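You operate a simulated robot arm through the tools that you are given. There is no shell and no other tool. Be economical: measure what you need, move in short steps, check, and stop when the job is done.

You run a simulated robot arm. Do the job below in one go: nothing can be reset, and whatever is moved stays where it is left.

TASK
Switch off, lay the loom in its saddles and shut both clips.
Fine: machine one's window side head switch; it stays off.

The check looks at the end state, three seconds after you hand in, the way a careful person would. Anything else that was tipped, shoved, dropped, spilled or broken makes it a failure.

THE ROBOT
A 7-joint arm with a two-finger parallel gripper, fixed in place. Base frame: the origin is at the foot of the arm, x ahead of it, y to its left, z up; the work surface is at about z = 600. Units: mm, rad, N and s.
With the tool pointing down near the work surface it reaches from about 160 to 660 mm from the base axis. Its first joint turns from -1.152 to 1.152 rad. Payload 1.57 kg.
Tool frame: the origin (TCP) lies between the finger pads and is the grasp point; the fingertips stand 30 mm ahead of it; z points along the fingers, y is the line along which they close. The gripper opens to 110 mm. The fingers are 24 mm wide and 12 mm thick; the gripper's body (48 by 112 mm) begins 78 mm behind the TCP.
Orientation is that of the tool frame in the base frame, as a unit quaternion [w, x, y, z]. With the fingers straight down and closing along the base's y, the tool's x points along the base's -x, its y along +y and its z along -z.

THE INTERFACE
- The arm moves only by the tool apply_moves. Its arguments are lists of equal length, an entry for each row: "offset": the shift along the tool's x, y, z in mm, a list of three; "delta_rot": the turn, a rotation vector about the tool's x, y, z in rad, a list of three; "claw": the finger opening in mm, from 0 to 110. In form: {"offset": [[tx, ty, tz], ...], "delta_rot": [[wx, wy, wz], ...], "claw": [claw, ...]}. A call has 1 to 20 rows; each row shifts and turns the commanded pose from where the row before left it, along the tool's axes as they then stand. Each row takes 0.2 s and may step no farther than 50 mm and 0.15 rad from the row before; otherwise, or with a gripper value out of range, the whole call is refused. Where a pose cannot be reached the arm comes as near as it can. A force on the tool above 40 N (or 10 N above the force at the start of the call, whichever is more), or a blocked arm, ends the call early, and 0.2 s more pass. Each finger travels about 108 mm/s and halts on what it meets, pressing with about 37 N; the grip force reading is that of the motor and also rises with nothing between the fingers. The clock runs only during rows and for 0.2 s after the last one: add rows that do not move to give the fingers time. It gives the time, the measured TCP pose, the force on the tool (base axes), the opening and the grip force at its end, in the units of the frame above (readings bear some noise).
- Cameras (640 x 400 px; columns grow to the right, rows downward): "scene" is fixed at [162.3, -417.1, 1374.7]; the picture's right is [0.65, -0.76, 0.00], its down [-0.64, -0.55, -0.54] and it looks along [0.41, 0.35, -0.84] (base axes); focal length 342 px, centre (320, 200). "wrist" rides on the gripper at [-36, 0, -80] in the tool frame; the picture's right is [0.00, -1.00, 0.00], its down [0.97, 0.00, -0.24] and it looks along [0.24, 0.00, 0.97] (tool axes); focal length 218 px, centre (320, 200). There is no depth. A picture from a camera that has moved, and an enlarged one, comes with that camera's place and axes in the base frame and with its lens.
- grab_frame(camera): a new picture of that camera. The clock stands still meanwhile.
- close_up(camera, box): a new picture of the part [left, top, right, bottom] of that camera's present view, enlarged. The clock stands still meanwhile.
- close_job(): hands the job in; it is judged then, once.

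Go step by step. Nothing tells you positions but the pictures and the camera data: compare them with the known pose of the tool, close in by small moves and look again before you grip or let go. The budget is 120 turns and 68 pictures, counting those below and the enlarged ones. Unless the task says otherwise, let go and move clear before handing in, and close with one line.

The tools are called after ">>>" as name(argument=value, ...) on one line, values as JSON. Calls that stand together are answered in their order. apply_moves: Moves the arm, as the interface text tells. Its arguments: {"type":"object","properties":{"offset":{"type":"array","items":{"type":"array","items":{"type":"number"}}},"delta_rot":{"type":"array","items":{"type":"array","items":{"type":"number"}}},"claw":{"type":"array","items":{"type":"number"}}},"required":["offset","delta_rot","claw"]} The other tools are called the same way: grab_frame (camera) takes a picture; close_up (camera, box) takes an enlarged picture of a part of a camera's view; close_job () hands the job in.

At the start:

```text
t: 0.0
tcp_pos: [379.5, -209.1, 907.0]
ee_rot: [0.0, 0.0, 1.0, 0.0]
ft_force: [-0.9, 0.0, 0.0]
opening: 109.9
grasp_force: 0.1
```

scene: 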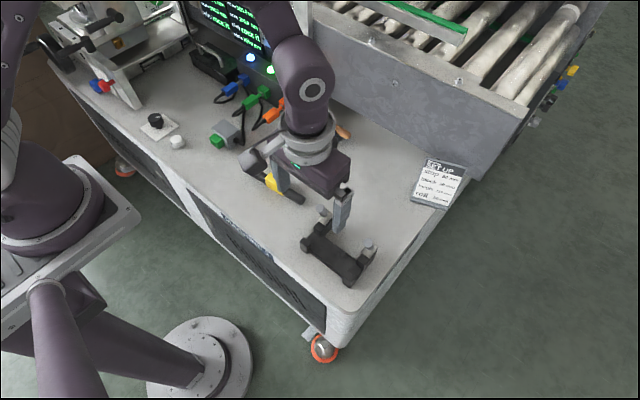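
wrist: 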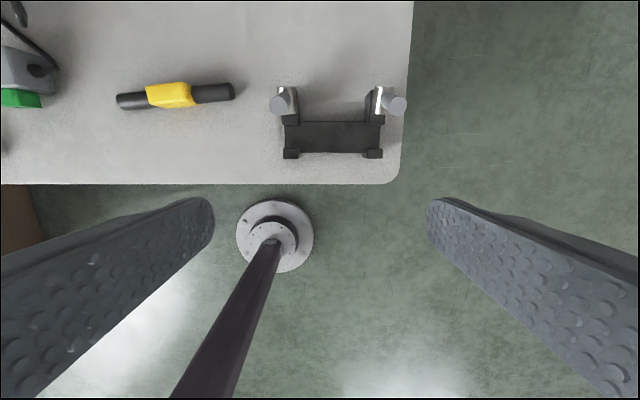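

I see a bench with a black bracket with two saddles/clips, a black bar with yellow sleeve (the loom), and switch items further left. I'll look closer first.

>>> close_up(camera="scene", box=[40, 0, 300, 163])

>>> close_up(camera="scene", box=[220, 120, 480, 300])

>>> close_up(camera="wrist", box=[0, 0, 420, 200])

```text
2.45 times, centred on (170, 82) of scene
camera zoom: at [162.3, -417.1, 1374.7], right [0.65, -0.76, 0.0], down [-0.64, -0.55, -0.54], along [0.41, 0.35, -0.84], focal length 839 px, centre (688, 491)
```

zoom: 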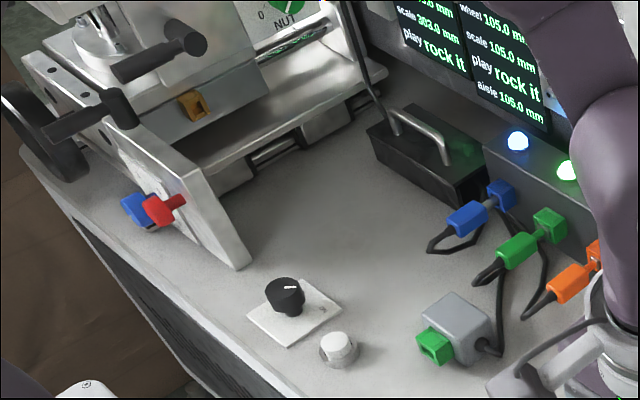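

```text
2.22 times, centred on (350, 210) of scene
camera zoom: at [162.3, -417.1, 1374.7], right [0.65, -0.76, 0.0], down [-0.64, -0.55, -0.54], along [0.41, 0.35, -0.84], focal length 760 px, centre (253, 178)
```

zoom: 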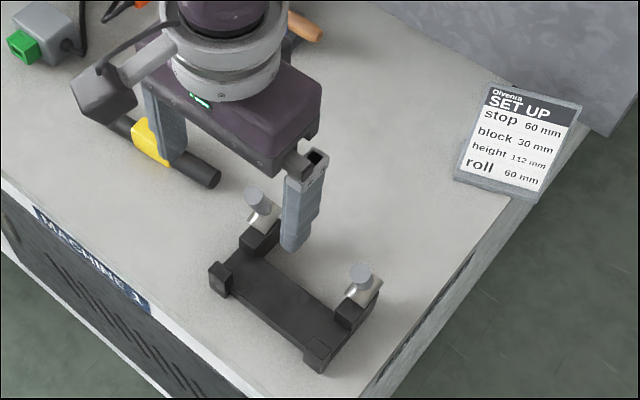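

```text
1.52 times, centred on (210, 100) of wrist
camera zoom: at [416.6, -209.8, 986.5], right [0.0, -1.0, 0.0], down [-0.97, 0.0, 0.24], along [-0.24, 0.0, -0.97], focal length 333 px, centre (488, 352)
```

zoom: 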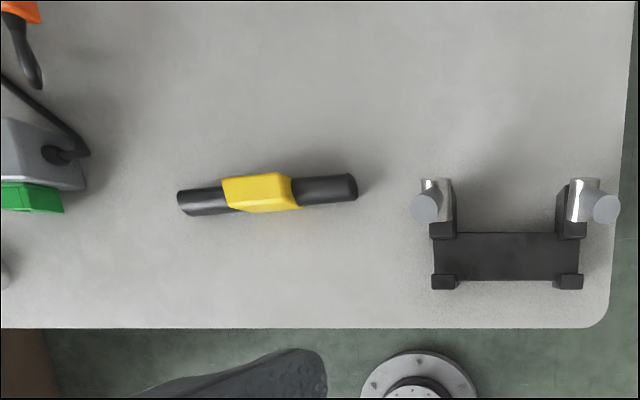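

The loom lies at left of the clip bracket. I need to identify the switch; I'll move the arm up and over to the left for a wrist view.

>>> apply_moves(offset=[[0, 40, -10], [0, 40, -10], [0, 40, -10], [0, 40, 0], [0, 40, 0], [0, 40, 0]], delta_rot=[[0, 0, 0], [0, 0, 0], [0, 0, 0], [0, 0, 0], [0, 0, 0], [0, 0, 0]], claw=[110, 110, 110, 110, 110, 110])

>>> grab_frame(camera="wrist")

>>> grab_frame(camera="scene")

```text
t: 1.4
tcp_pos: [379.8, 31.3, 937.6]
ee_rot: [0.0, 0.001, 1.0, 0.0]
ft_force: [0.2, -0.2, -0.2]
opening: 109.9
grasp_force: 0.1
```

```text
62 pictures are left
camera wrist: at [416.8, 31.6, 1016.8], right [0.0, -1.0, 0.0], down [-0.97, 0.0, 0.24], along [-0.24, 0.0, -0.97], focal length 218 px, centre (320, 200)
```

wrist: 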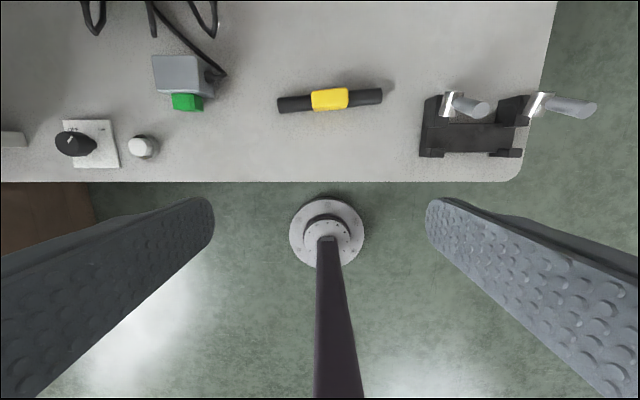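

```text
61 pictures are left
```

scene: 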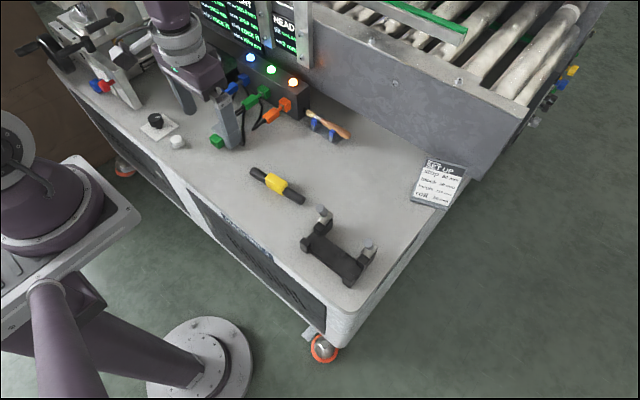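

The screens and the far right knobs may matter; zooming on them.

>>> close_up(camera="scene", box=[180, 0, 360, 112])

>>> close_up(camera="scene", box=[500, 40, 620, 140])

>>> close_up(camera="scene", box=[20, 0, 180, 110])

>>> close_up(camera="wrist", box=[0, 40, 240, 190])

>>> close_up(camera="scene", box=[280, 80, 480, 220])

```text
3.56 times, centred on (270, 56) of scene
camera zoom: at [162.2, -417.1, 1374.7], right [0.65, -0.76, 0.0], down [-0.64, -0.55, -0.54], along [0.41, 0.35, -0.84], focal length 1216 px, centre (498, 712)
```

zoom: 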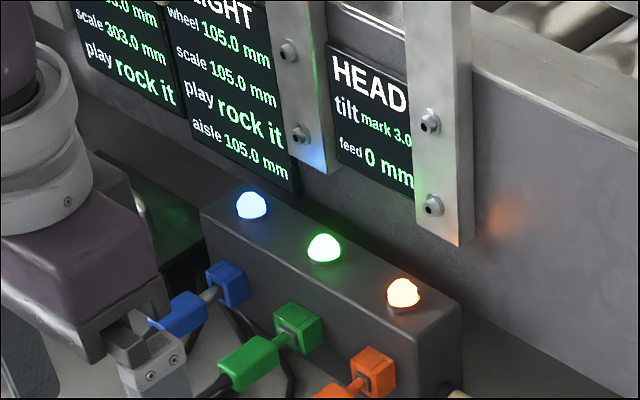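

```text
4.00 times, centred on (560, 90) of scene
camera zoom: at [162.2, -417.1, 1374.7], right [0.65, -0.76, 0.0], down [-0.64, -0.55, -0.54], along [0.41, 0.35, -0.84], focal length 1368 px, centre (-640, 640)
```

zoom: 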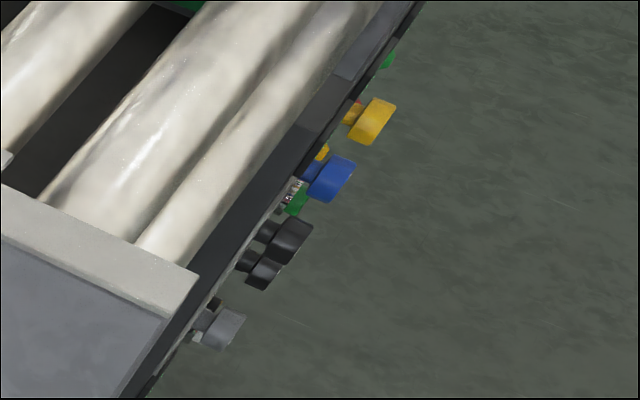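

```text
3.64 times, centred on (100, 55) of scene
camera zoom: at [162.2, -417.1, 1374.7], right [0.65, -0.76, 0.0], down [-0.64, -0.55, -0.54], along [0.41, 0.35, -0.84], focal length 1243 px, centre (1120, 727)
```

zoom: 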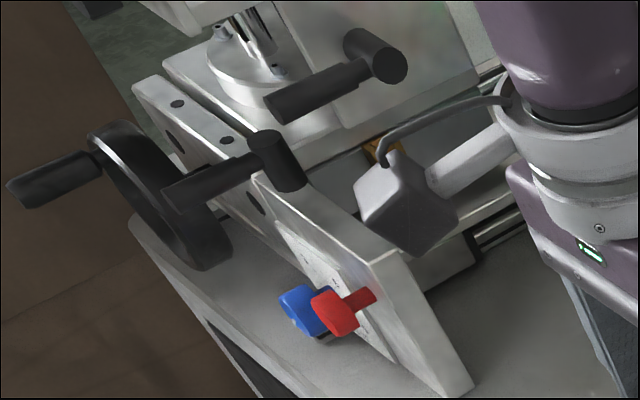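

```text
2.67 times, centred on (120, 115) of wrist
camera zoom: at [416.8, 31.6, 1016.8], right [0.0, -1.0, 0.0], down [-0.97, 0.0, 0.24], along [-0.24, 0.0, -0.97], focal length 582 px, centre (853, 427)
```

zoom: 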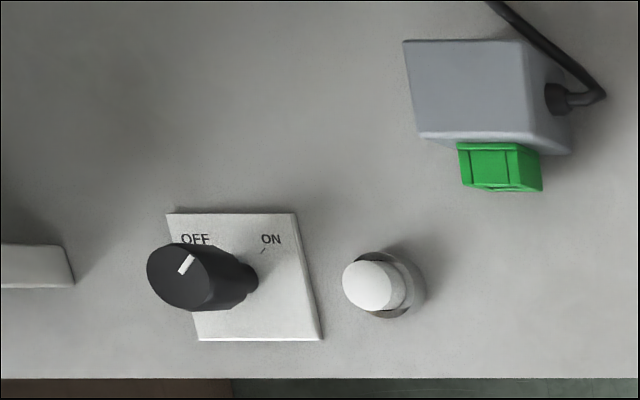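

```text
2.86 times, centred on (380, 150) of scene
camera zoom: at [162.2, -417.1, 1374.7], right [0.65, -0.76, 0.0], down [-0.64, -0.55, -0.54], along [0.41, 0.35, -0.84], focal length 977 px, centre (149, 343)
```

zoom: 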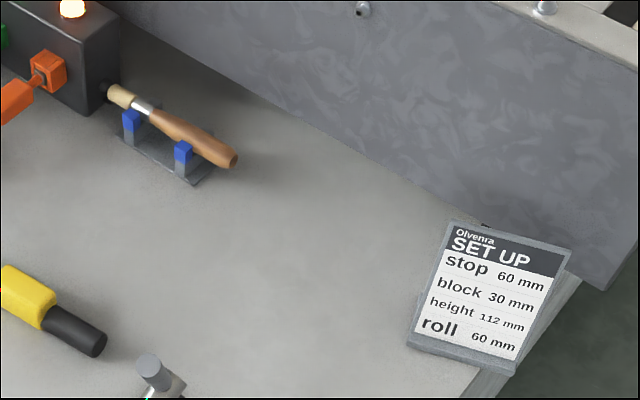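

There's a black rotary OFF/ON knob that looks set toward ON. I'll tilt the tool forward to read the machine's signs for other switches.

>>> apply_moves(offset=[[0, 0, -10], [0, 0, -10], [0, 0, 0], [0, 0, 0], [0, 0, 0], [0, 0, 0], [0, 0, 0]], delta_rot=[[0, -0.14, 0], [0, -0.14, 0], [0, -0.14, 0], [0, -0.14, 0], [0, -0.14, 0], [0, -0.14, 0], [0, -0.14, 0]], claw=[110, 110, 110, 110, 110, 110, 110])

>>> grab_frame(camera="wrist")

```text
t: 3.0
tcp_pos: [381.3, 32.0, 954.4]
ee_rot: [0.161, -0.001, 0.987, 0.006]
ft_force: [-0.1, -0.4, 0.2]
opening: 110.1
grasp_force: 0.1
out of reach, approached as far as the arm can: row 3, 4, 5, 6, 7
```

```text
55 pictures are left
camera wrist: at [389.8, 30.8, 1042.1], right [0.0, -1.0, -0.01], down [-1.0, 0.0, -0.08], along [0.08, 0.01, -1.0], focal length 218 px, centre (320, 200)
```

wrist: 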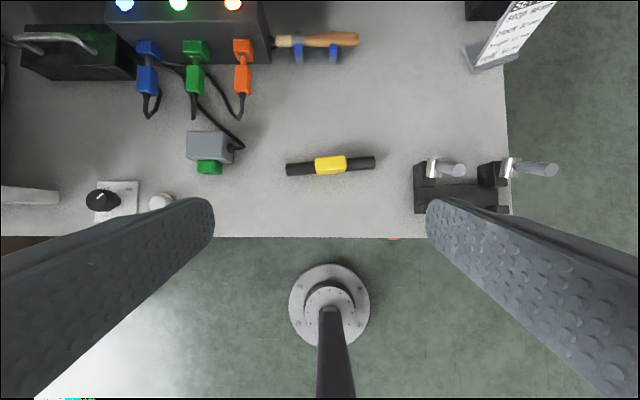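

The tilt was limited by reach up here. I'll retreat back and down a bit to see if the tilt is achieved.

>>> apply_moves(offset=[[30, 0, 0], [30, 0, 0], [30, 0, 0], [0, 0, 0]], delta_rot=[[0, 0, 0], [0, 0, 0], [0, 0, 0], [0, 0, 0]], claw=[110, 110, 110, 110])

>>> grab_frame(camera="wrist")

```text
t: 4.0
tcp_pos: [372.0, 33.2, 951.5]
ee_rot: [0.16, -0.002, 0.987, 0.006]
ft_force: [-0.2, -0.2, -0.3]
opening: 109.8
grasp_force: 0.1
out of reach, approached as far as the arm can: row 1, 2, 3
```

```text
54 pictures are left
camera wrist: at [380.5, 31.0, 1039.5], right [0.0, -1.0, -0.01], down [-1.0, 0.0, -0.08], along [0.08, 0.01, -1.0], focal length 218 px, centre (320, 200)
```

wrist: 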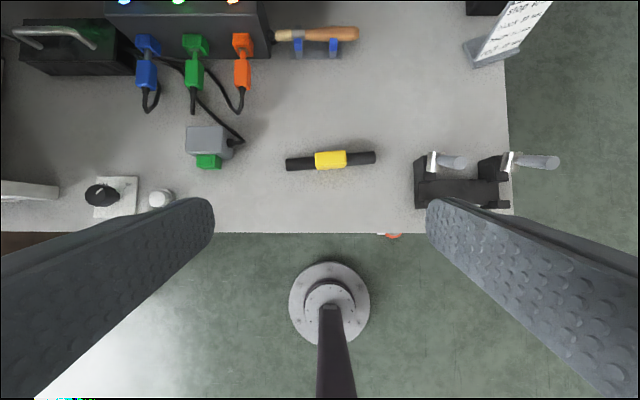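

I'll go left and lower, levelling the tool, to view the switch area closely.

>>> apply_moves(offset=[[0, 40, 0], [0, 40, 0], [0, 40, 20], [0, 40, 20], [0, 40, 20], [0, 40, 20]], delta_rot=[[0, 0.1, 0], [0, 0.1, 0], [0, 0.12, 0], [0, 0, 0], [0, 0, 0], [0, 0, 0]], claw=[110, 110, 110, 110, 110, 110])

>>> grab_frame(camera="wrist")

>>> close_up(camera="wrist", box=[100, 0, 420, 200])

```text
t: 5.4
tcp_pos: [374.6, 274.9, 873.1]
ee_rot: [0.002, -0.002, 1.0, 0.006]
ft_force: [0.0, 0.2, -0.1]
opening: 110.3
grasp_force: 0.0
```

```text
53 pictures are left
camera wrist: at [410.6, 274.8, 953.7], right [0.0, -1.0, -0.01], down [-0.97, -0.01, 0.24], along [-0.24, 0.01, -0.97], focal length 218 px, centre (320, 200)
```

wrist: 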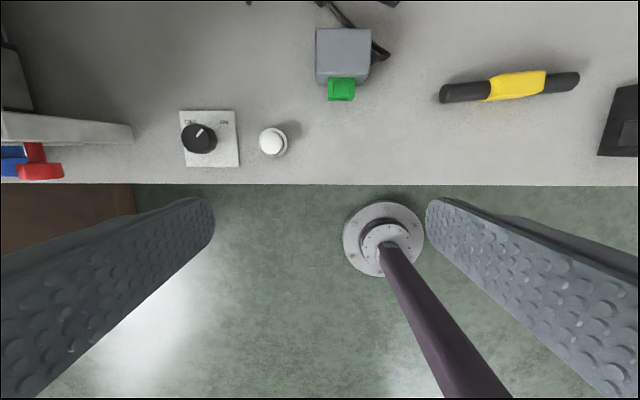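

```text
2.00 times, centred on (260, 100) of wrist
camera zoom: at [410.6, 274.8, 953.7], right [0.0, -1.0, -0.01], down [-0.97, -0.01, 0.24], along [-0.24, 0.01, -0.97], focal length 436 px, centre (440, 400)
```

zoom: 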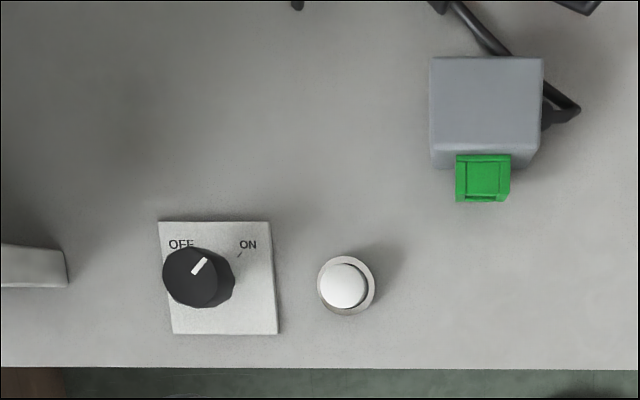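

The rotary knob reads ON. I'll back off and tilt forward at lower height to read the machine panel for anything labelled window/head.

>>> apply_moves(offset=[[40, -20, 10], [40, -20, 10], [20, -20, 10], [0, -20, 10], [0, 0, 0], [0, 0, 0], [0, 0, 0], [0, 0, 0], [0, 0, 0]], delta_rot=[[0, 0, 0], [0, 0, 0], [0, -0.14, 0], [0, -0.14, 0], [0, -0.14, 0], [0, -0.14, 0], [0, -0.14, 0], [0, -0.14, 0], [0, -0.14, 0]], claw=[110, 110, 110, 110, 110, 110, 110, 110, 110])

>>> grab_frame(camera="wrist")

>>> grab_frame(camera="scene")

```text
t: 7.4
tcp_pos: [276.8, 193.4, 833.2]
ee_rot: [0.472, 0.001, 0.882, 0.006]
ft_force: [-0.7, 0.6, 0.6]
opening: 110.0
grasp_force: 0.0
```

```text
51 pictures are left
camera wrist: at [230.0, 192.4, 907.7], right [0.0, -1.0, -0.01], down [-0.74, 0.01, -0.67], along [0.67, 0.01, -0.74], focal length 218 px, centre (320, 200)
```

wrist: 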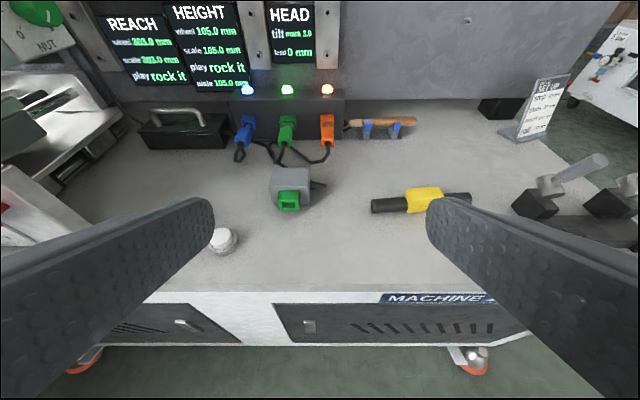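

```text
50 pictures are left
```

scene: 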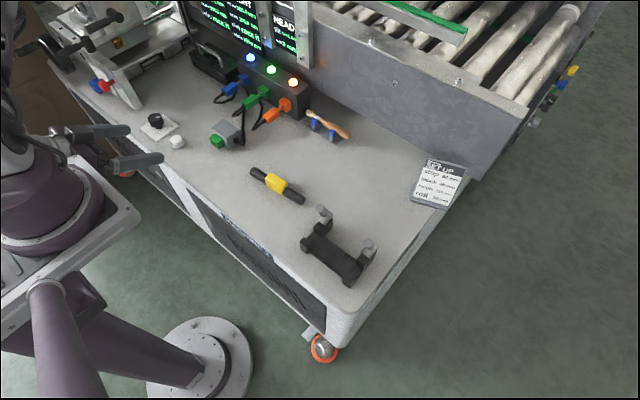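

Good view: REACH, HEIGHT, HEAD screens; another machine at right rear. Tilting more to look further.

>>> apply_moves(offset=[[0, 0, -20], [0, 0, -20], [0, 0, 0], [0, 0, 0]], delta_rot=[[0, -0.14, 0], [0, -0.14, 0], [0, -0.14, 0], [0, -0.14, 0]], claw=[110, 110, 110, 110])

>>> grab_frame(camera="wrist")

>>> close_up(camera="wrist", box=[0, 0, 340, 200])

>>> close_up(camera="wrist", box=[400, 0, 640, 150])

```text
t: 8.4
tcp_pos: [386.6, 209.2, 851.7]
ee_rot: [0.697, 0.003, 0.717, 0.005]
ft_force: [-0.1, -0.3, -0.3]
opening: 110.1
grasp_force: 0.3
out of reach, approached as far as the arm can: row 1, 2, 3, 4
```

```text
49 pictures are left
camera wrist: at [308.1, 208.5, 890.4], right [0.0, -1.0, -0.01], down [-0.27, 0.01, -0.96], along [0.96, 0.01, -0.27], focal length 218 px, centre (320, 200)
```

wrist: 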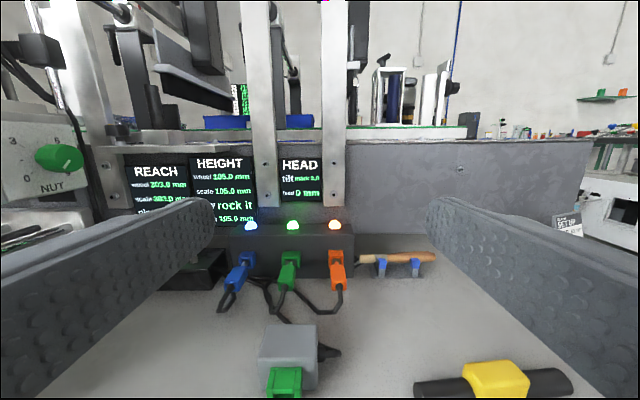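

```text
1.88 times, centred on (170, 100) of wrist
camera zoom: at [308.1, 208.5, 890.4], right [0.0, -1.0, -0.01], down [-0.27, 0.01, -0.96], along [0.96, 0.01, -0.27], focal length 411 px, centre (602, 388)
```

zoom: 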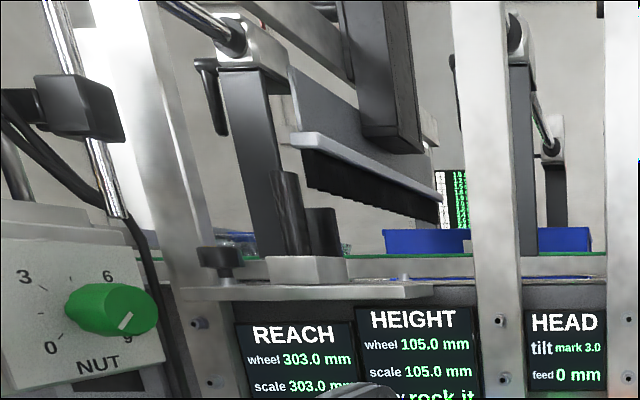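

```text
2.67 times, centred on (520, 75) of wrist
camera zoom: at [308.1, 208.5, 890.4], right [0.0, -1.0, -0.01], down [-0.27, 0.01, -0.96], along [0.96, 0.01, -0.27], focal length 582 px, centre (-213, 533)
```

zoom: 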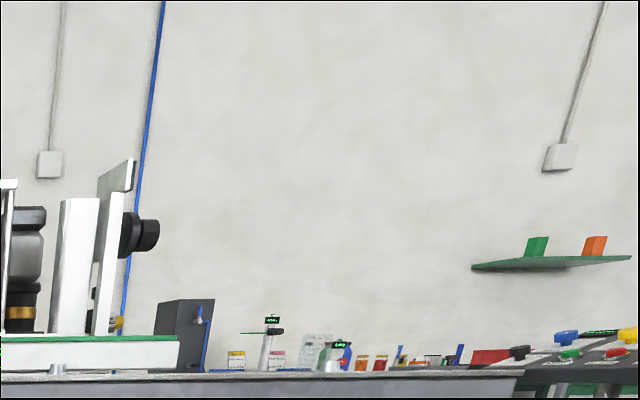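

Now look left (toward +y) to find the window side.

>>> apply_moves(offset=[[0, 0, -30], [0, 0, -30], [0, 0, 0], [0, 0, 0], [0, 0, 0], [0, 0, 0]], delta_rot=[[-0.14, 0, 0], [-0.14, 0, 0], [-0.14, 0, 0], [-0.14, 0, 0], [-0.14, 0, 0], [-0.14, 0, 0]], claw=[110, 110, 110, 110, 110, 110])

>>> grab_frame(camera="wrist")

```text
t: 9.8
tcp_pos: [494.8, 256.8, 820.2]
ee_rot: [0.636, -0.282, 0.653, 0.298]
ft_force: [0.7, 0.5, -0.2]
opening: 110.1
grasp_force: 0.1
out of reach, approached as far as the arm can: row 1, 2, 3, 4, 5, 6
```

```text
46 pictures are left
camera wrist: at [442.9, 196.1, 857.4], right [0.75, -0.66, -0.03], down [-0.19, -0.17, -0.97], along [0.64, 0.73, -0.25], focal length 218 px, centre (320, 200)
```

wrist: 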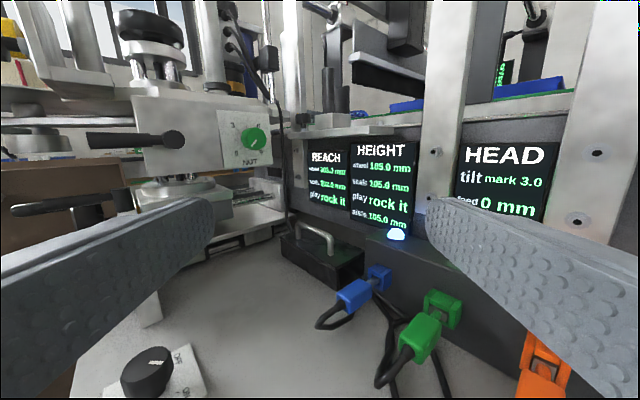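

The window is visible on the far left (+y side), so the black OFF/ON knob on that side is the switch. I'll return the tool to a vertical pose.

>>> apply_moves(offset=[[0, 0, -20], [0, 0, -20], [0, 0, -20], [0, 0, -20], [0, 0, 0], [0, 0, 0], [0, 0, 0], [0, 0, 0]], delta_rot=[[0.14, 0, 0], [0.14, 0, 0], [0.14, 0, 0], [0.14, 0, 0], [0.14, 0, 0], [0.14, 0, 0], [0, 0.14, 0], [0, 0.14, 0]], claw=[110, 110, 110, 110, 110, 110, 110, 110])

```text
t: 11.6
tcp_pos: [431.2, 209.5, 822.3]
ee_rot: [0.589, 0.002, 0.808, 0.006]
ft_force: [-0.1, -0.2, 0.8]
opening: 110.5
grasp_force: 0.1
```

Levelling the tool and moving over the knob (estimated at x≈421, y≈453, top z≈632).

>>> apply_moves(offset=[[0, 0, 0], [0, 0, 0], [0, 0, 0], [0, 0, 0], [0, 0, 0], [0, 0, 0], [0, 0, 0], [0, 0, 0], [0, 0, 0], [20, 40, 0], [0, 40, 0], [0, 40, 0], [0, 40, 0], [0, 40, 0], [0, 40, 10]], delta_rot=[[0, 0.14, 0], [0, 0.14, 0], [0, 0.14, 0], [0, 0.14, 0], [0, 0.14, 0], [0, 0.14, 0], [0, 0.14, 0], [0, 0.14, 0], [0, 0.14, 0], [0, 0, 0], [0, 0, 0], [0, 0, 0], [0, 0, 0], [0, 0, 0], [0, 0, 0]], claw=[110, 110, 110, 110, 110, 110, 110, 110, 110, 80, 80, 80, 80, 80, 80])

>>> grab_frame(camera="wrist")

```text
t: 14.8
tcp_pos: [409.5, 449.9, 815.1]
ee_rot: [0.0, -0.001, 1.0, 0.005]
ft_force: [0.6, 0.0, -0.5]
opening: 79.9
grasp_force: 0.0
```

```text
45 pictures are left
camera wrist: at [445.3, 449.1, 895.4], right [0.0, -1.0, -0.01], down [-0.97, -0.01, 0.24], along [-0.24, 0.01, -0.97], focal length 218 px, centre (320, 200)
```

wrist: 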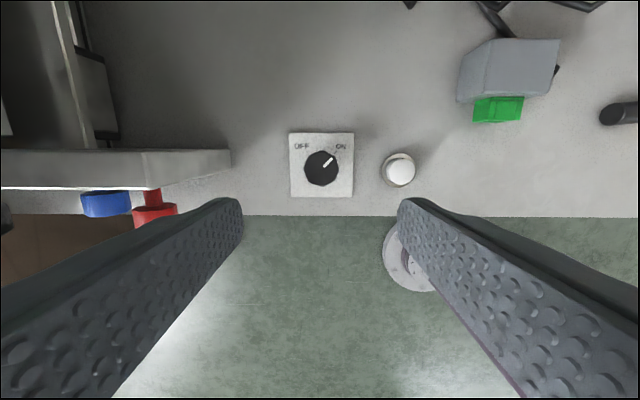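

>>> close_up(camera="wrist", box=[240, 110, 440, 220])

```text
3.20 times, centred on (340, 165) of wrist
camera zoom: at [445.3, 449.1, 895.4], right [0.0, -1.0, -0.01], down [-0.97, -0.01, 0.24], along [-0.24, 0.01, -0.97], focal length 698 px, centre (256, 312)
```

zoom: 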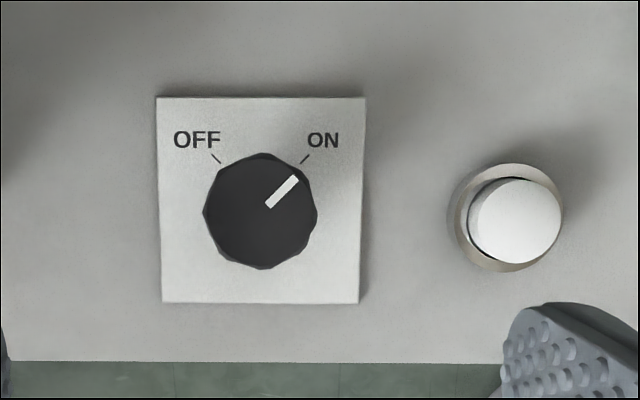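

Knob centre ≈(419.5, 450.5), 42 mm wide, pointing to ON. I'll align, pre-rotate 45° CW and descend in steps.

>>> apply_moves(offset=[[-10, 0.5, 20], [0, 0, 20], [0, 0, 20], [0, 0, 20], [0, 0, 20], [0, 0, 20], [0, 0, 10]], delta_rot=[[0, 0, 0.131], [0, 0, 0.131], [0, 0, 0.131], [0, 0, 0.131], [0, 0, 0.131], [0, 0, 0.131], [0, 0, 0]], claw=[80, 80, 80, 80, 80, 80, 80])

>>> grab_frame(camera="wrist")

```text
t: 16.4
tcp_pos: [420.6, 452.3, 684.5]
ee_rot: [-0.001, 0.383, 0.924, 0.006]
ft_force: [0.1, -0.2, 0.1]
opening: 79.9
grasp_force: 0.1
```

```text
43 pictures are left
camera wrist: at [445.5, 425.3, 765.3], right [-0.71, -0.71, -0.01], down [-0.69, 0.68, 0.25], along [-0.17, 0.18, -0.97], focal length 218 px, centre (320, 200)
```

wrist: 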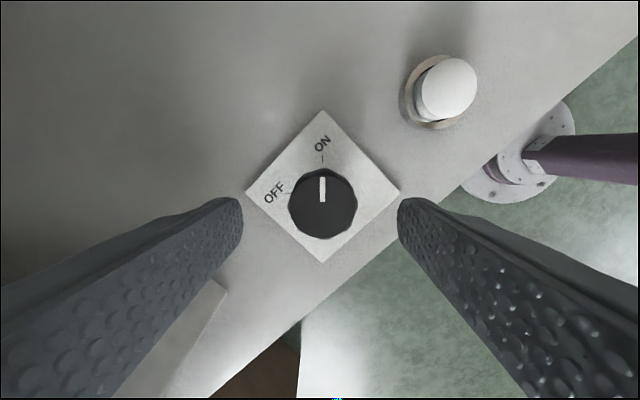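

Centred well. Descend 42 mm and close on the knob.

>>> apply_moves(offset=[[0, 0, 20], [0, 0, 20], [0, 0, 3], [0, 0, 0], [0, 0, 0], [0, 0, 0]], delta_rot=[[0, 0, 0], [0, 0, 0], [0, 0, 0], [0, 0, 0], [0, 0, 0], [0, 0, 0]], claw=[80, 80, 60, 50, 38, 38])

```text
t: 17.8
tcp_pos: [412.4, 442.8, 644.8]
ee_rot: [-0.004, 0.376, 0.926, -0.01]
ft_force: [21.5, 20.0, 1.1]
opening: 64.7
grasp_force: 14.6
out of reach, approached as far as the arm can: row 1, 2, 3
```

The arm was limited in reach here and one finger pressed the knob off-centre. Opening up and reassessing.

>>> apply_moves(offset=[[0, 0, 0], [0, 0, 0], [0, 0, -30]], delta_rot=[[0, 0, 0], [0, 0, 0], [0, 0, 0]], claw=[85, 85, 85])

>>> grab_frame(camera="wrist")

```text
t: 18.6
tcp_pos: [419.0, 448.8, 674.0]
ee_rot: [-0.001, 0.381, 0.925, 0.005]
ft_force: [0.4, 0.6, 0.3]
opening: 84.9
grasp_force: 0.0
```

```text
42 pictures are left
camera wrist: at [445.2, 423.7, 754.0], right [-0.7, -0.71, -0.01], down [-0.69, 0.68, 0.25], along [-0.17, 0.18, -0.97], focal length 218 px, centre (320, 200)
```

wrist: 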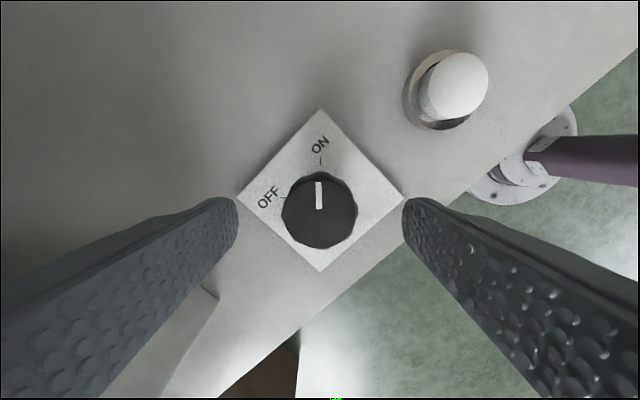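

Reach is just short when vertical; a slight outward tilt (0.09 rad) should give margin. Tilting then descending.

>>> apply_moves(offset=[[0, 0, 0], [0, -2, 15], [0, -1.5, 14], [0, 0, 0]], delta_rot=[[-0.09, 0, 0], [0, 0, 0], [0, 0, 0], [0, 0, 0]], claw=[85, 85, 85, 85])

>>> grab_frame(camera="wrist")

```text
t: 19.6
tcp_pos: [416.5, 449.9, 644.4]
ee_rot: [0.016, 0.381, 0.923, 0.048]
ft_force: [0.3, -0.3, -0.8]
opening: 85.1
grasp_force: 0.1
```

```text
41 pictures are left
camera wrist: at [438.2, 419.6, 725.1], right [-0.7, -0.71, -0.1], down [-0.7, 0.67, 0.25], along [-0.11, 0.24, -0.96], focal length 218 px, centre (320, 200)
```

wrist: 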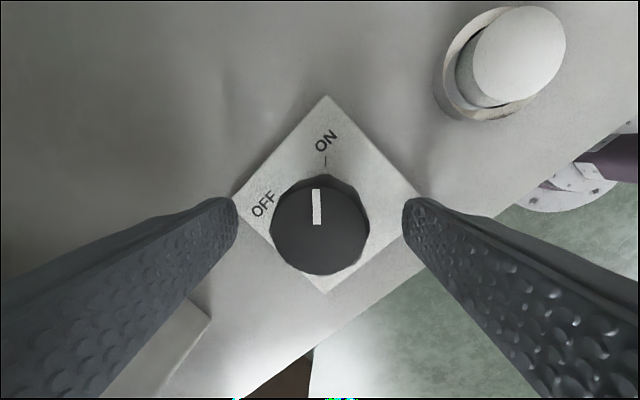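

Reached and centred. Close on the knob and check.

>>> apply_moves(offset=[[0, 0, 0], [0, 0, 0], [0, 0, 0], [0, 0, 0]], delta_rot=[[0, 0, 0], [0, 0, 0], [0, 0, 0], [0, 0, 0]], claw=[60, 46, 40, 40])

```text
t: 20.6
tcp_pos: [417.7, 449.7, 645.2]
ee_rot: [0.016, 0.381, 0.923, 0.047]
ft_force: [-1.0, -0.6, 1.7]
opening: 43.5
grasp_force: 45.3
```

Gripped at 43 mm with low side force. Now turn CCW (from above) toward OFF.

>>> apply_moves(offset=[[0, 0, 0], [0, 0, 0], [0, 0, 0], [0, 0, 0], [0, 0, 0], [0, 0, 0], [0, 0, 0], [0, 0, 0], [0, 0, 0], [0, 0, 0], [0, 0, 0], [0, 0, 0], [0, 0, 0]], delta_rot=[[0, 0, -0.131], [0, 0, -0.131], [0, 0, -0.131], [0, 0, -0.131], [0, 0, -0.131], [0, 0, -0.131], [0, 0, -0.131], [0, 0, -0.131], [0, 0, -0.131], [0, 0, -0.131], [0, 0, -0.131], [0, 0, -0.131], [0, 0, 0]], claw=[40, 40, 40, 40, 40, 40, 40, 40, 40, 40, 40, 40, 40])

>>> grab_frame(camera="wrist")

```text
t: 23.4
tcp_pos: [417.7, 448.1, 644.5]
ee_rot: [0.045, -0.384, 0.922, 0.021]
ft_force: [12.9, -27.8, -12.6]
opening: 41.7
grasp_force: 44.7
```

```text
40 pictures are left
camera wrist: at [438.5, 468.5, 728.8], right [0.71, -0.7, 0.0], down [-0.7, -0.7, 0.14], along [-0.1, -0.1, -0.99], focal length 218 px, centre (320, 200)
```

wrist: 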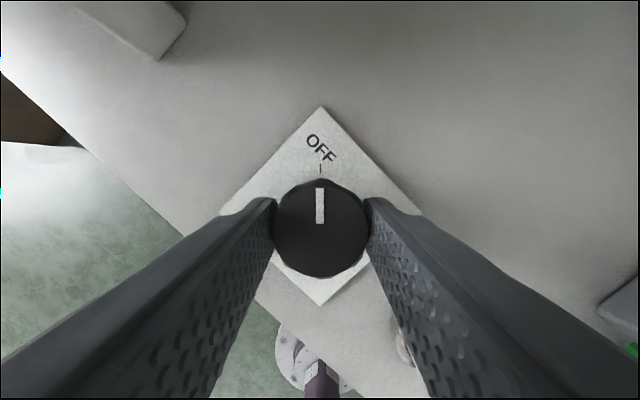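

Pointer is on OFF. Release and rise.

>>> apply_moves(offset=[[0, 0, 0], [0, 0, 0], [0, 0, -20], [0, 0, -30], [0, 0, -40], [0, 0, -40]], delta_rot=[[0, 0, 0], [0, 0, 0], [0, 0, 0], [0, 0, 0], [0, 0, 0], [0, 0, 0]], claw=[60, 80, 80, 80, 80, 80])

>>> grab_frame(camera="wrist")

>>> grab_frame(camera="scene")

```text
t: 24.8
tcp_pos: [410.0, 438.9, 777.0]
ee_rot: [0.045, -0.383, 0.922, 0.022]
ft_force: [0.5, 0.2, 0.2]
opening: 80.2
grasp_force: 0.0
```

```text
39 pictures are left
camera wrist: at [429.8, 459.8, 860.4], right [0.71, -0.7, -0.01], down [-0.7, -0.7, 0.14], along [-0.1, -0.1, -0.99], focal length 218 px, centre (320, 200)
```

wrist: 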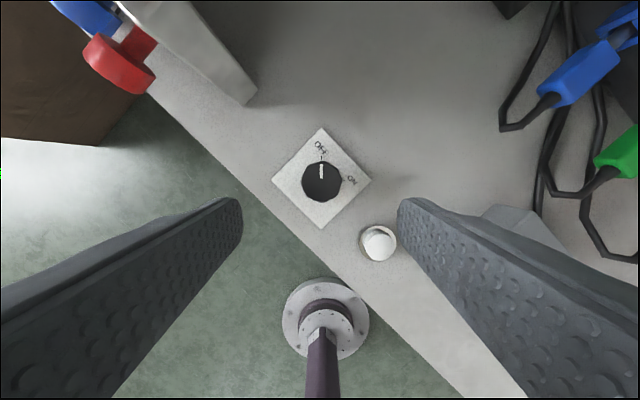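

```text
38 pictures are left
```

scene: 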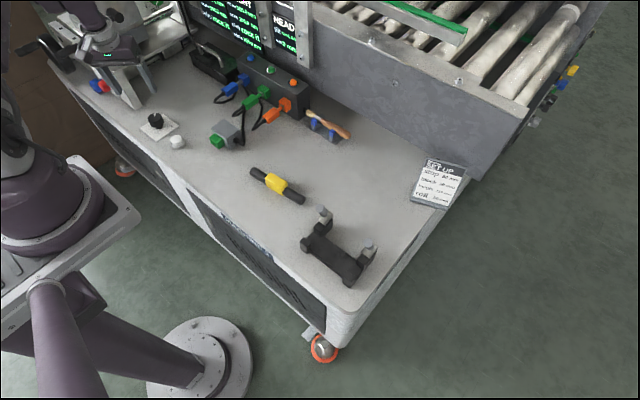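

All three lamps went out, so the switch is off. Now returning level and moving to above the loom.

>>> apply_moves(offset=[[0, 0, -15], [0, 0, -15], [0, 0, 0], [0, 0, 0], [0, 0, 0], [0, 0, 0], [0, 0, 0], [0, -45, 0], [0, -45, 0], [0, -45, 0], [0, -45, 0], [0, -45, 0], [0, -45, 0], [0, -45, 0], [0, -45, 0]], delta_rot=[[0, 0.09, 0], [0, 0, 0.131], [0, 0, 0.131], [0, 0, 0.131], [0, 0, 0.131], [0, 0, 0.131], [0, 0, 0.131], [0, 0, 0], [0, 0, 0], [0, 0, 0], [0, 0, 0], [0, 0, 0], [0, 0, 0], [0, 0, 0], [0, 0, 0]], claw=[80, 80, 80, 80, 80, 80, 80, 80, 80, 80, 80, 80, 80, 80, 80])

>>> grab_frame(camera="wrist")

```text
t: 28.0
tcp_pos: [408.5, 78.2, 799.8]
ee_rot: [0.001, -0.003, 1.0, 0.005]
ft_force: [-0.4, 1.1, 0.2]
opening: 80.3
grasp_force: 0.1
```

```text
37 pictures are left
camera wrist: at [445.2, 77.7, 880.8], right [0.0, -1.0, -0.01], down [-0.97, -0.01, 0.24], along [-0.24, 0.01, -0.97], focal length 218 px, centre (320, 200)
```

wrist: 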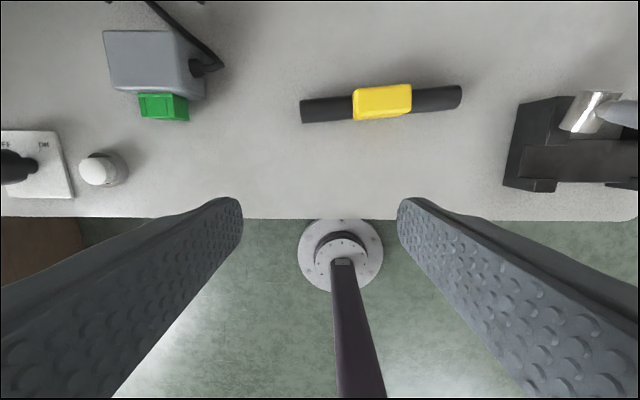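

Loom centre ≈(493, 11), ~184 mm long, tilted ~0.1 rad. Next a look over the bracket.

>>> apply_moves(offset=[[0, -45, 0], [0, -45, 0], [0, -45, 0], [0, -45, 0], [0, -40, 0]], delta_rot=[[0, 0, 0], [0, 0, 0], [0, 0, 0], [0, 0, 0], [0, 0, 0]], claw=[110, 110, 110, 110, 110])

>>> close_up(camera="wrist", box=[160, 40, 480, 240])

>>> close_up(camera="scene", box=[280, 185, 400, 300])

```text
t: 29.2
tcp_pos: [411.4, -143.3, 799.6]
ee_rot: [0.002, -0.003, 1.0, 0.006]
ft_force: [0.2, 0.7, 0.1]
opening: 110.0
grasp_force: 0.0
```

```text
2.00 times, centred on (320, 140) of wrist
camera zoom: at [446.9, -143.2, 880.3], right [0.0, -1.0, -0.01], down [-0.97, -0.01, 0.24], along [-0.24, 0.01, -0.97], focal length 436 px, centre (320, 320)
```

zoom: 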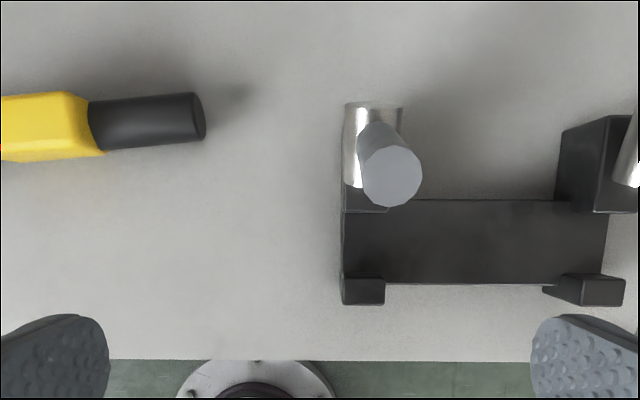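

```text
3.48 times, centred on (340, 242) of scene
camera zoom: at [162.3, -417.1, 1374.7], right [0.65, -0.76, 0.0], down [-0.64, -0.55, -0.54], along [0.41, 0.35, -0.84], focal length 1189 px, centre (250, 52)
```

zoom: 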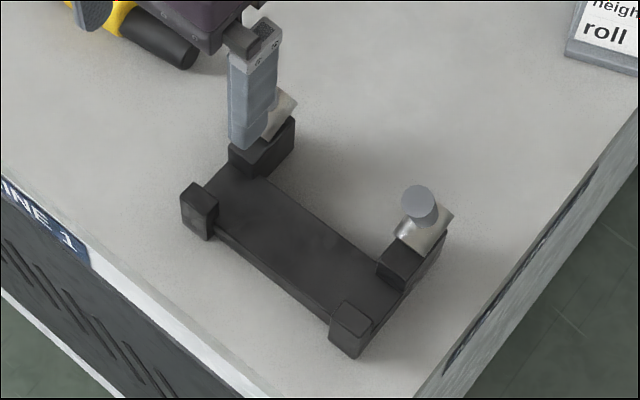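

The saddles look like a low front lip and higher rear post with hinged clips. I need a side view; moving left and tilting the camera toward -y.

>>> apply_moves(offset=[[-10, 45, 0], [-10, 45, 0], [-10, 45, 0], [0, 20, 0], [0, 0, 0], [0, 0, 0], [0, 0, 0], [0, 0, 0], [0, 0, 0], [0, 0, 0], [0, 0, 0]], delta_rot=[[0, 0, 0], [0, 0, 0], [0, 0, 0], [0.14, 0, 0], [0.14, 0, 0], [0.14, 0, 0], [0.14, 0, 0], [0.14, 0, 0], [0.14, 0, 0], [0.14, 0, 0], [0.14, 0, 0]], claw=[110, 110, 110, 110, 110, 110, 110, 110, 110, 110, 110])

>>> grab_frame(camera="wrist")

```text
t: 31.6
tcp_pos: [439.3, 15.3, 801.7]
ee_rot: [0.003, -0.001, 0.85, -0.527]
ft_force: [0.6, 0.6, -1.1]
opening: 110.1
grasp_force: 0.0
```

```text
34 pictures are left
camera wrist: at [475.3, 87.0, 836.6], right [0.0, -0.44, 0.9], down [-0.97, 0.21, 0.1], along [-0.24, -0.87, -0.43], focal length 218 px, centre (320, 200)
```

wrist: 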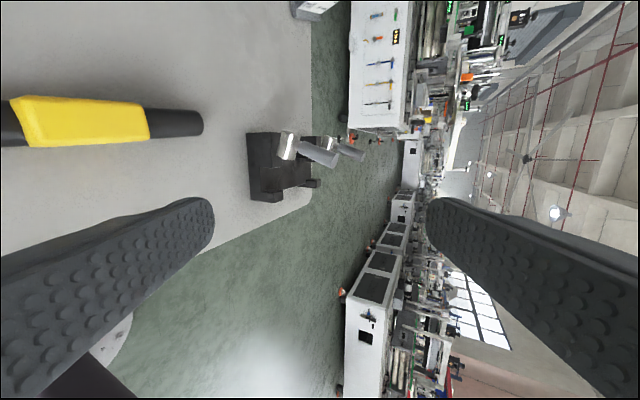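

>>> apply_moves(offset=[[0, 10, 30], [0, 20, 30], [-10, 0, 20]], delta_rot=[[0, 0, 0], [0, 0, 0], [0, 0, 0]], claw=[60, 60, 60])

>>> close_up(camera="wrist", box=[200, 90, 420, 230])

```text
t: 32.4
tcp_pos: [448.8, -43.5, 738.0]
ee_rot: [0.002, -0.002, 0.85, -0.526]
ft_force: [-0.1, -0.2, 0.0]
opening: 59.8
grasp_force: 0.1
```

```text
2.86 times, centred on (310, 160) of wrist
camera zoom: at [485.6, 29.0, 773.7], right [0.0, -0.45, 0.89], down [-0.97, 0.21, 0.1], along [-0.24, -0.87, -0.43], focal length 624 px, centre (349, 314)
```

zoom: 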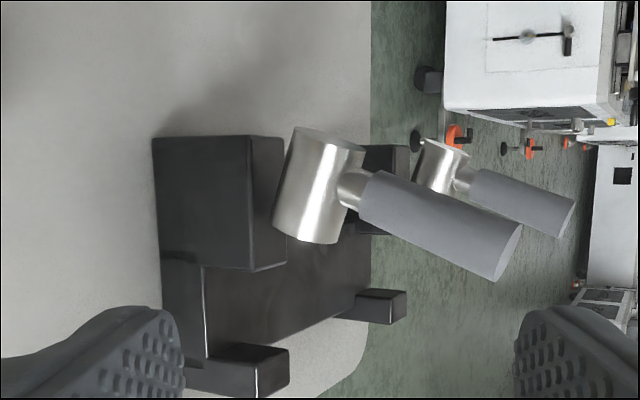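

>>> apply_moves(offset=[[0, 0, 25], [-15, 5, 25]], delta_rot=[[0, 0, 0], [0.1, 0, 0]], claw=[60, 60])

>>> close_up(camera="wrist", box=[230, 110, 390, 220])

```text
t: 33.0
tcp_pos: [466.3, -87.1, 711.2]
ee_rot: [0.001, -0.001, 0.823, -0.568]
ft_force: [-0.2, 0.7, -1.2]
opening: 60.0
grasp_force: 0.0
```

```text
3.64 times, centred on (310, 165) of wrist
camera zoom: at [501.3, -10.8, 739.2], right [0.0, -0.35, 0.94], down [-0.97, 0.22, 0.08], along [-0.24, -0.91, -0.34], focal length 794 px, centre (356, 327)
```

zoom: 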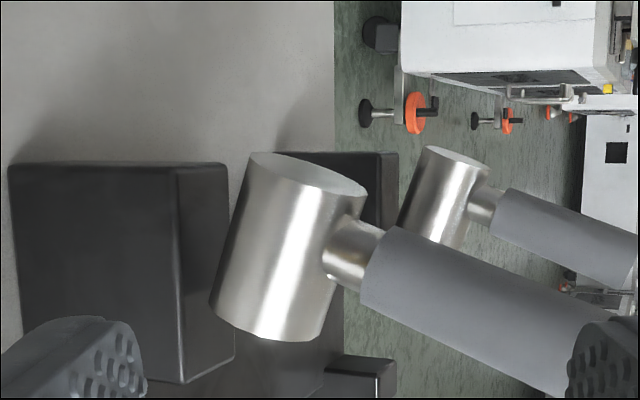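

The clips are silver barrels with grey handles leaning forward. I need a front view to understand the hinge; backing off, levelling and going in front.

>>> apply_moves(offset=[[0, 0, -40], [0, 0, -40], [0, 0, -20], [0, 0, 0], [0, 0, 0], [0, 0, 0], [0, 0, 0], [0, 0, 0], [0, 0, 0], [30, 0, 0], [40, -40, 0], [40, -40, 0], [40, -40, 0], [0, -40, 0]], delta_rot=[[0, 0, 0], [-0.1, 0, 0], [-0.14, 0, 0], [-0.14, 0, 0], [-0.14, 0, 0], [-0.14, 0, 0], [-0.14, 0, 0], [-0.14, 0, 0], [-0.14, 0, 0], [-0.14, 0, 0], [0, -0.14, 0], [0, -0.14, 0], [0, -0.14, 0], [0, -0.14, 0]], claw=[60, 60, 60, 60, 60, 60, 60, 60, 60, 60, 60, 60, 60, 60])

```text
refused: row 11 steps farther than a row can; nothing moved
```

>>> apply_moves(offset=[[0, 0, -40], [0, 0, -40], [0, 0, -20], [0, 0, 0], [0, 0, 0], [0, 0, 0], [0, 0, 0], [0, 0, 0], [0, 0, 0], [30, 0, 0], [30, -35, 0], [30, -35, 0], [30, -35, 0], [30, -35, 0], [0, -35, 0]], delta_rot=[[0, 0, 0], [-0.1, 0, 0], [-0.14, 0, 0], [-0.14, 0, 0], [-0.14, 0, 0], [-0.14, 0, 0], [-0.14, 0, 0], [-0.14, 0, 0], [-0.14, 0, 0], [-0.14, 0, 0], [0, -0.14, 0], [0, -0.14, 0], [0, -0.14, 0], [0, -0.14, 0], [0, -0.14, 0]], claw=[60, 60, 60, 60, 60, 60, 60, 60, 60, 60, 60, 60, 60, 60, 60])

>>> grab_frame(camera="wrist")

```text
t: 36.2
tcp_pos: [319.3, -168.4, 722.3]
ee_rot: [0.345, 0.0, 0.938, 0.006]
ft_force: [-1.1, -0.3, 0.3]
opening: 59.9
grasp_force: 0.1
```

```text
31 pictures are left
camera wrist: at [294.9, -170.0, 807.8], right [0.0, -1.0, -0.01], down [-0.9, 0.0, -0.45], along [0.45, 0.01, -0.89], focal length 218 px, centre (320, 200)
```

wrist: 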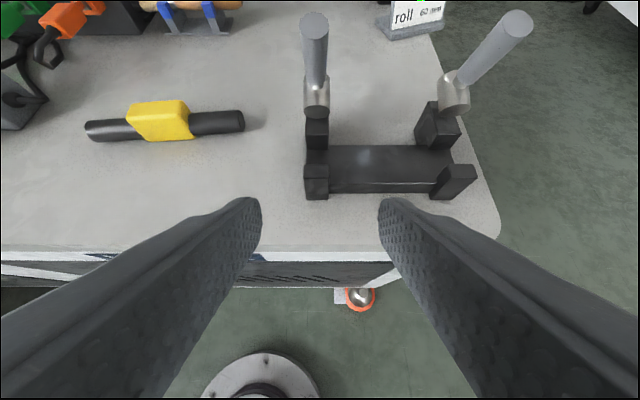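

>>> apply_moves(offset=[[0, -20, 0], [0, -20, 0], [0, 0, 0]], delta_rot=[[0, -0.14, 0], [0, -0.14, 0], [0, -0.14, 0]], claw=[110, 110, 110])

>>> close_up(camera="wrist", box=[220, 60, 500, 240])

```text
t: 37.0
tcp_pos: [321.2, -210.2, 723.2]
ee_rot: [0.533, 0.002, 0.846, 0.005]
ft_force: [-0.6, -0.5, -0.5]
opening: 109.9
grasp_force: 0.1
```

```text
2.22 times, centred on (360, 150) of wrist
camera zoom: at [263.1, -209.8, 790.1], right [0.0, -1.0, -0.01], down [-0.64, 0.01, -0.77], along [0.77, 0.01, -0.64], focal length 485 px, centre (231, 311)
```

zoom: 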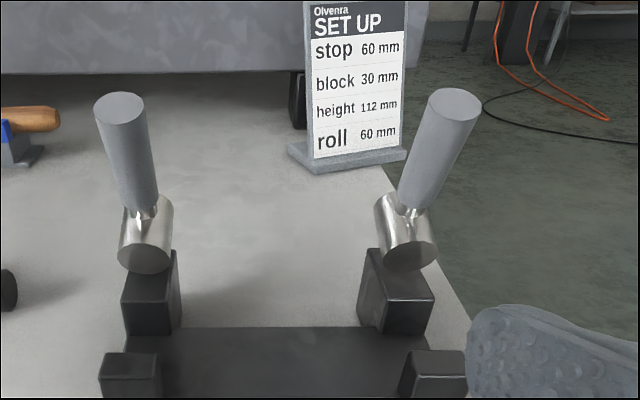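

Geometry: saddle gaps at x≈414–448 (floor z≈626), saddles at y≈-164 and -292; the grey arms evidently swing forward over the loom to the front lips. Now going to the loom: level, rise, move over, turn to close across it.

>>> apply_moves(offset=[[0, 0, 0], [0, 0, 0], [0, 0, 0], [0, 0, 0], [0, 0, 0], [0, 0, 0], [0, 0, 0], [0, 0, 0], [0, 0, -40], [-10, 44, 0], [-30, 38, 0], [-30, 38, 0], [-34, 35, 0], [-34, 35, 0], [-34, 35, 0]], delta_rot=[[0, 0.14, 0], [0, 0.14, 0], [0, 0.14, 0], [0, 0.14, 0], [0, 0.14, 0], [0, 0.14, 0], [0, 0.14, 0], [0, 0.14, 0], [0, 0, 0], [0, 0, 0], [0, 0, 0], [0, 0, 0], [0, 0, 0], [0, 0, 0], [0, 0, 0]], claw=[80, 80, 80, 80, 80, 80, 80, 80, 80, 80, 80, 80, 80, 80, 80])

>>> apply_moves(offset=[[0, 0, 0], [0, 0, 0], [0, 0, 0], [0, 0, 0], [0, 0, 0], [0, 0, 0], [0, 0, 0], [0, 0, 0], [0, 0, 0], [0, 0, 0], [0, 0, 20]], delta_rot=[[0, 0, 0.147], [0, 0, 0.147], [0, 0, 0.147], [0, 0, 0.147], [0, 0, 0.147], [0, 0, 0.147], [0, 0, 0.147], [0, 0, 0.147], [0, 0, 0.147], [0, 0, 0.147], [0, 0, 0]], claw=[90, 90, 90, 90, 90, 90, 90, 90, 90, 90, 90])

>>> grab_frame(camera="wrist")

```text
t: 40.2
tcp_pos: [490.8, 16.9, 763.1]
ee_rot: [0.001, -0.002, 1.0, 0.005]
ft_force: [-0.6, -0.6, -0.5]
opening: 80.0
grasp_force: 0.1
```

```text
t: 42.6
tcp_pos: [490.9, 16.9, 744.5]
ee_rot: [-0.003, 0.67, 0.743, 0.006]
ft_force: [-0.7, 0.2, -1.0]
opening: 90.3
grasp_force: 0.1
```

```text
29 pictures are left
camera wrist: at [494.7, -19.6, 824.0], right [-0.99, -0.1, 0.0], down [-0.1, 0.96, 0.25], along [-0.02, 0.25, -0.97], focal length 218 px, centre (320, 200)
```

wrist: 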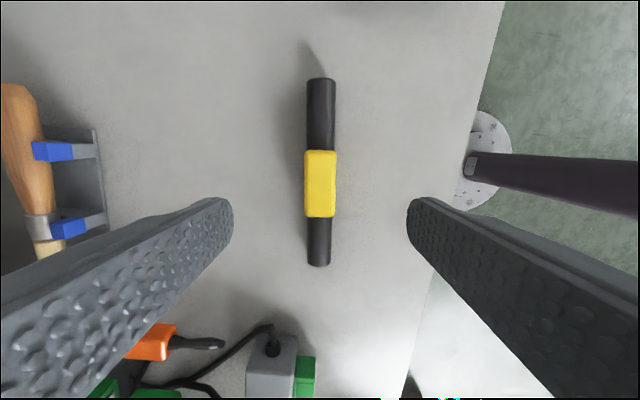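

Aligned with the loom; centre offset only ~-4 mm. Descending to grip the yellow sleeve with tips at z≈608.

>>> apply_moves(offset=[[-3.5, 0, 30], [0, 0, 30], [0, 0, 30], [0, 0, 16.5], [0, 0, 0]], delta_rot=[[0, 0, 0], [0, 0, 0], [0, 0, 0], [0, 0, 0], [0, 0, 0]], claw=[80, 80, 80, 80, 80])

>>> grab_frame(camera="wrist")

```text
t: 43.8
tcp_pos: [490.0, 12.9, 637.4]
ee_rot: [-0.003, 0.669, 0.743, 0.004]
ft_force: [-0.3, 0.0, 0.2]
opening: 80.2
grasp_force: 0.0
```

```text
28 pictures are left
camera wrist: at [494.8, -22.3, 716.3], right [-0.99, -0.1, 0.0], down [-0.1, 0.96, 0.25], along [-0.02, 0.25, -0.97], focal length 218 px, centre (320, 200)
```

wrist: 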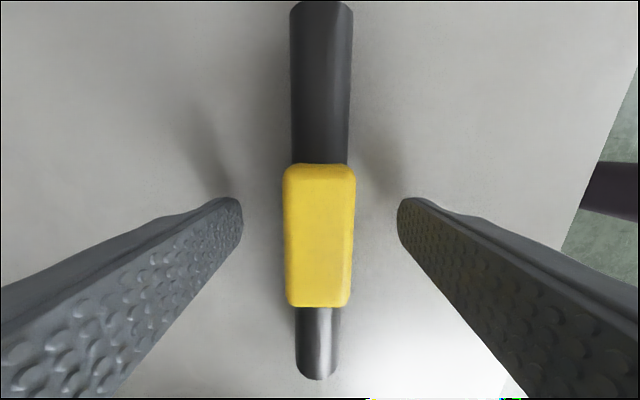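

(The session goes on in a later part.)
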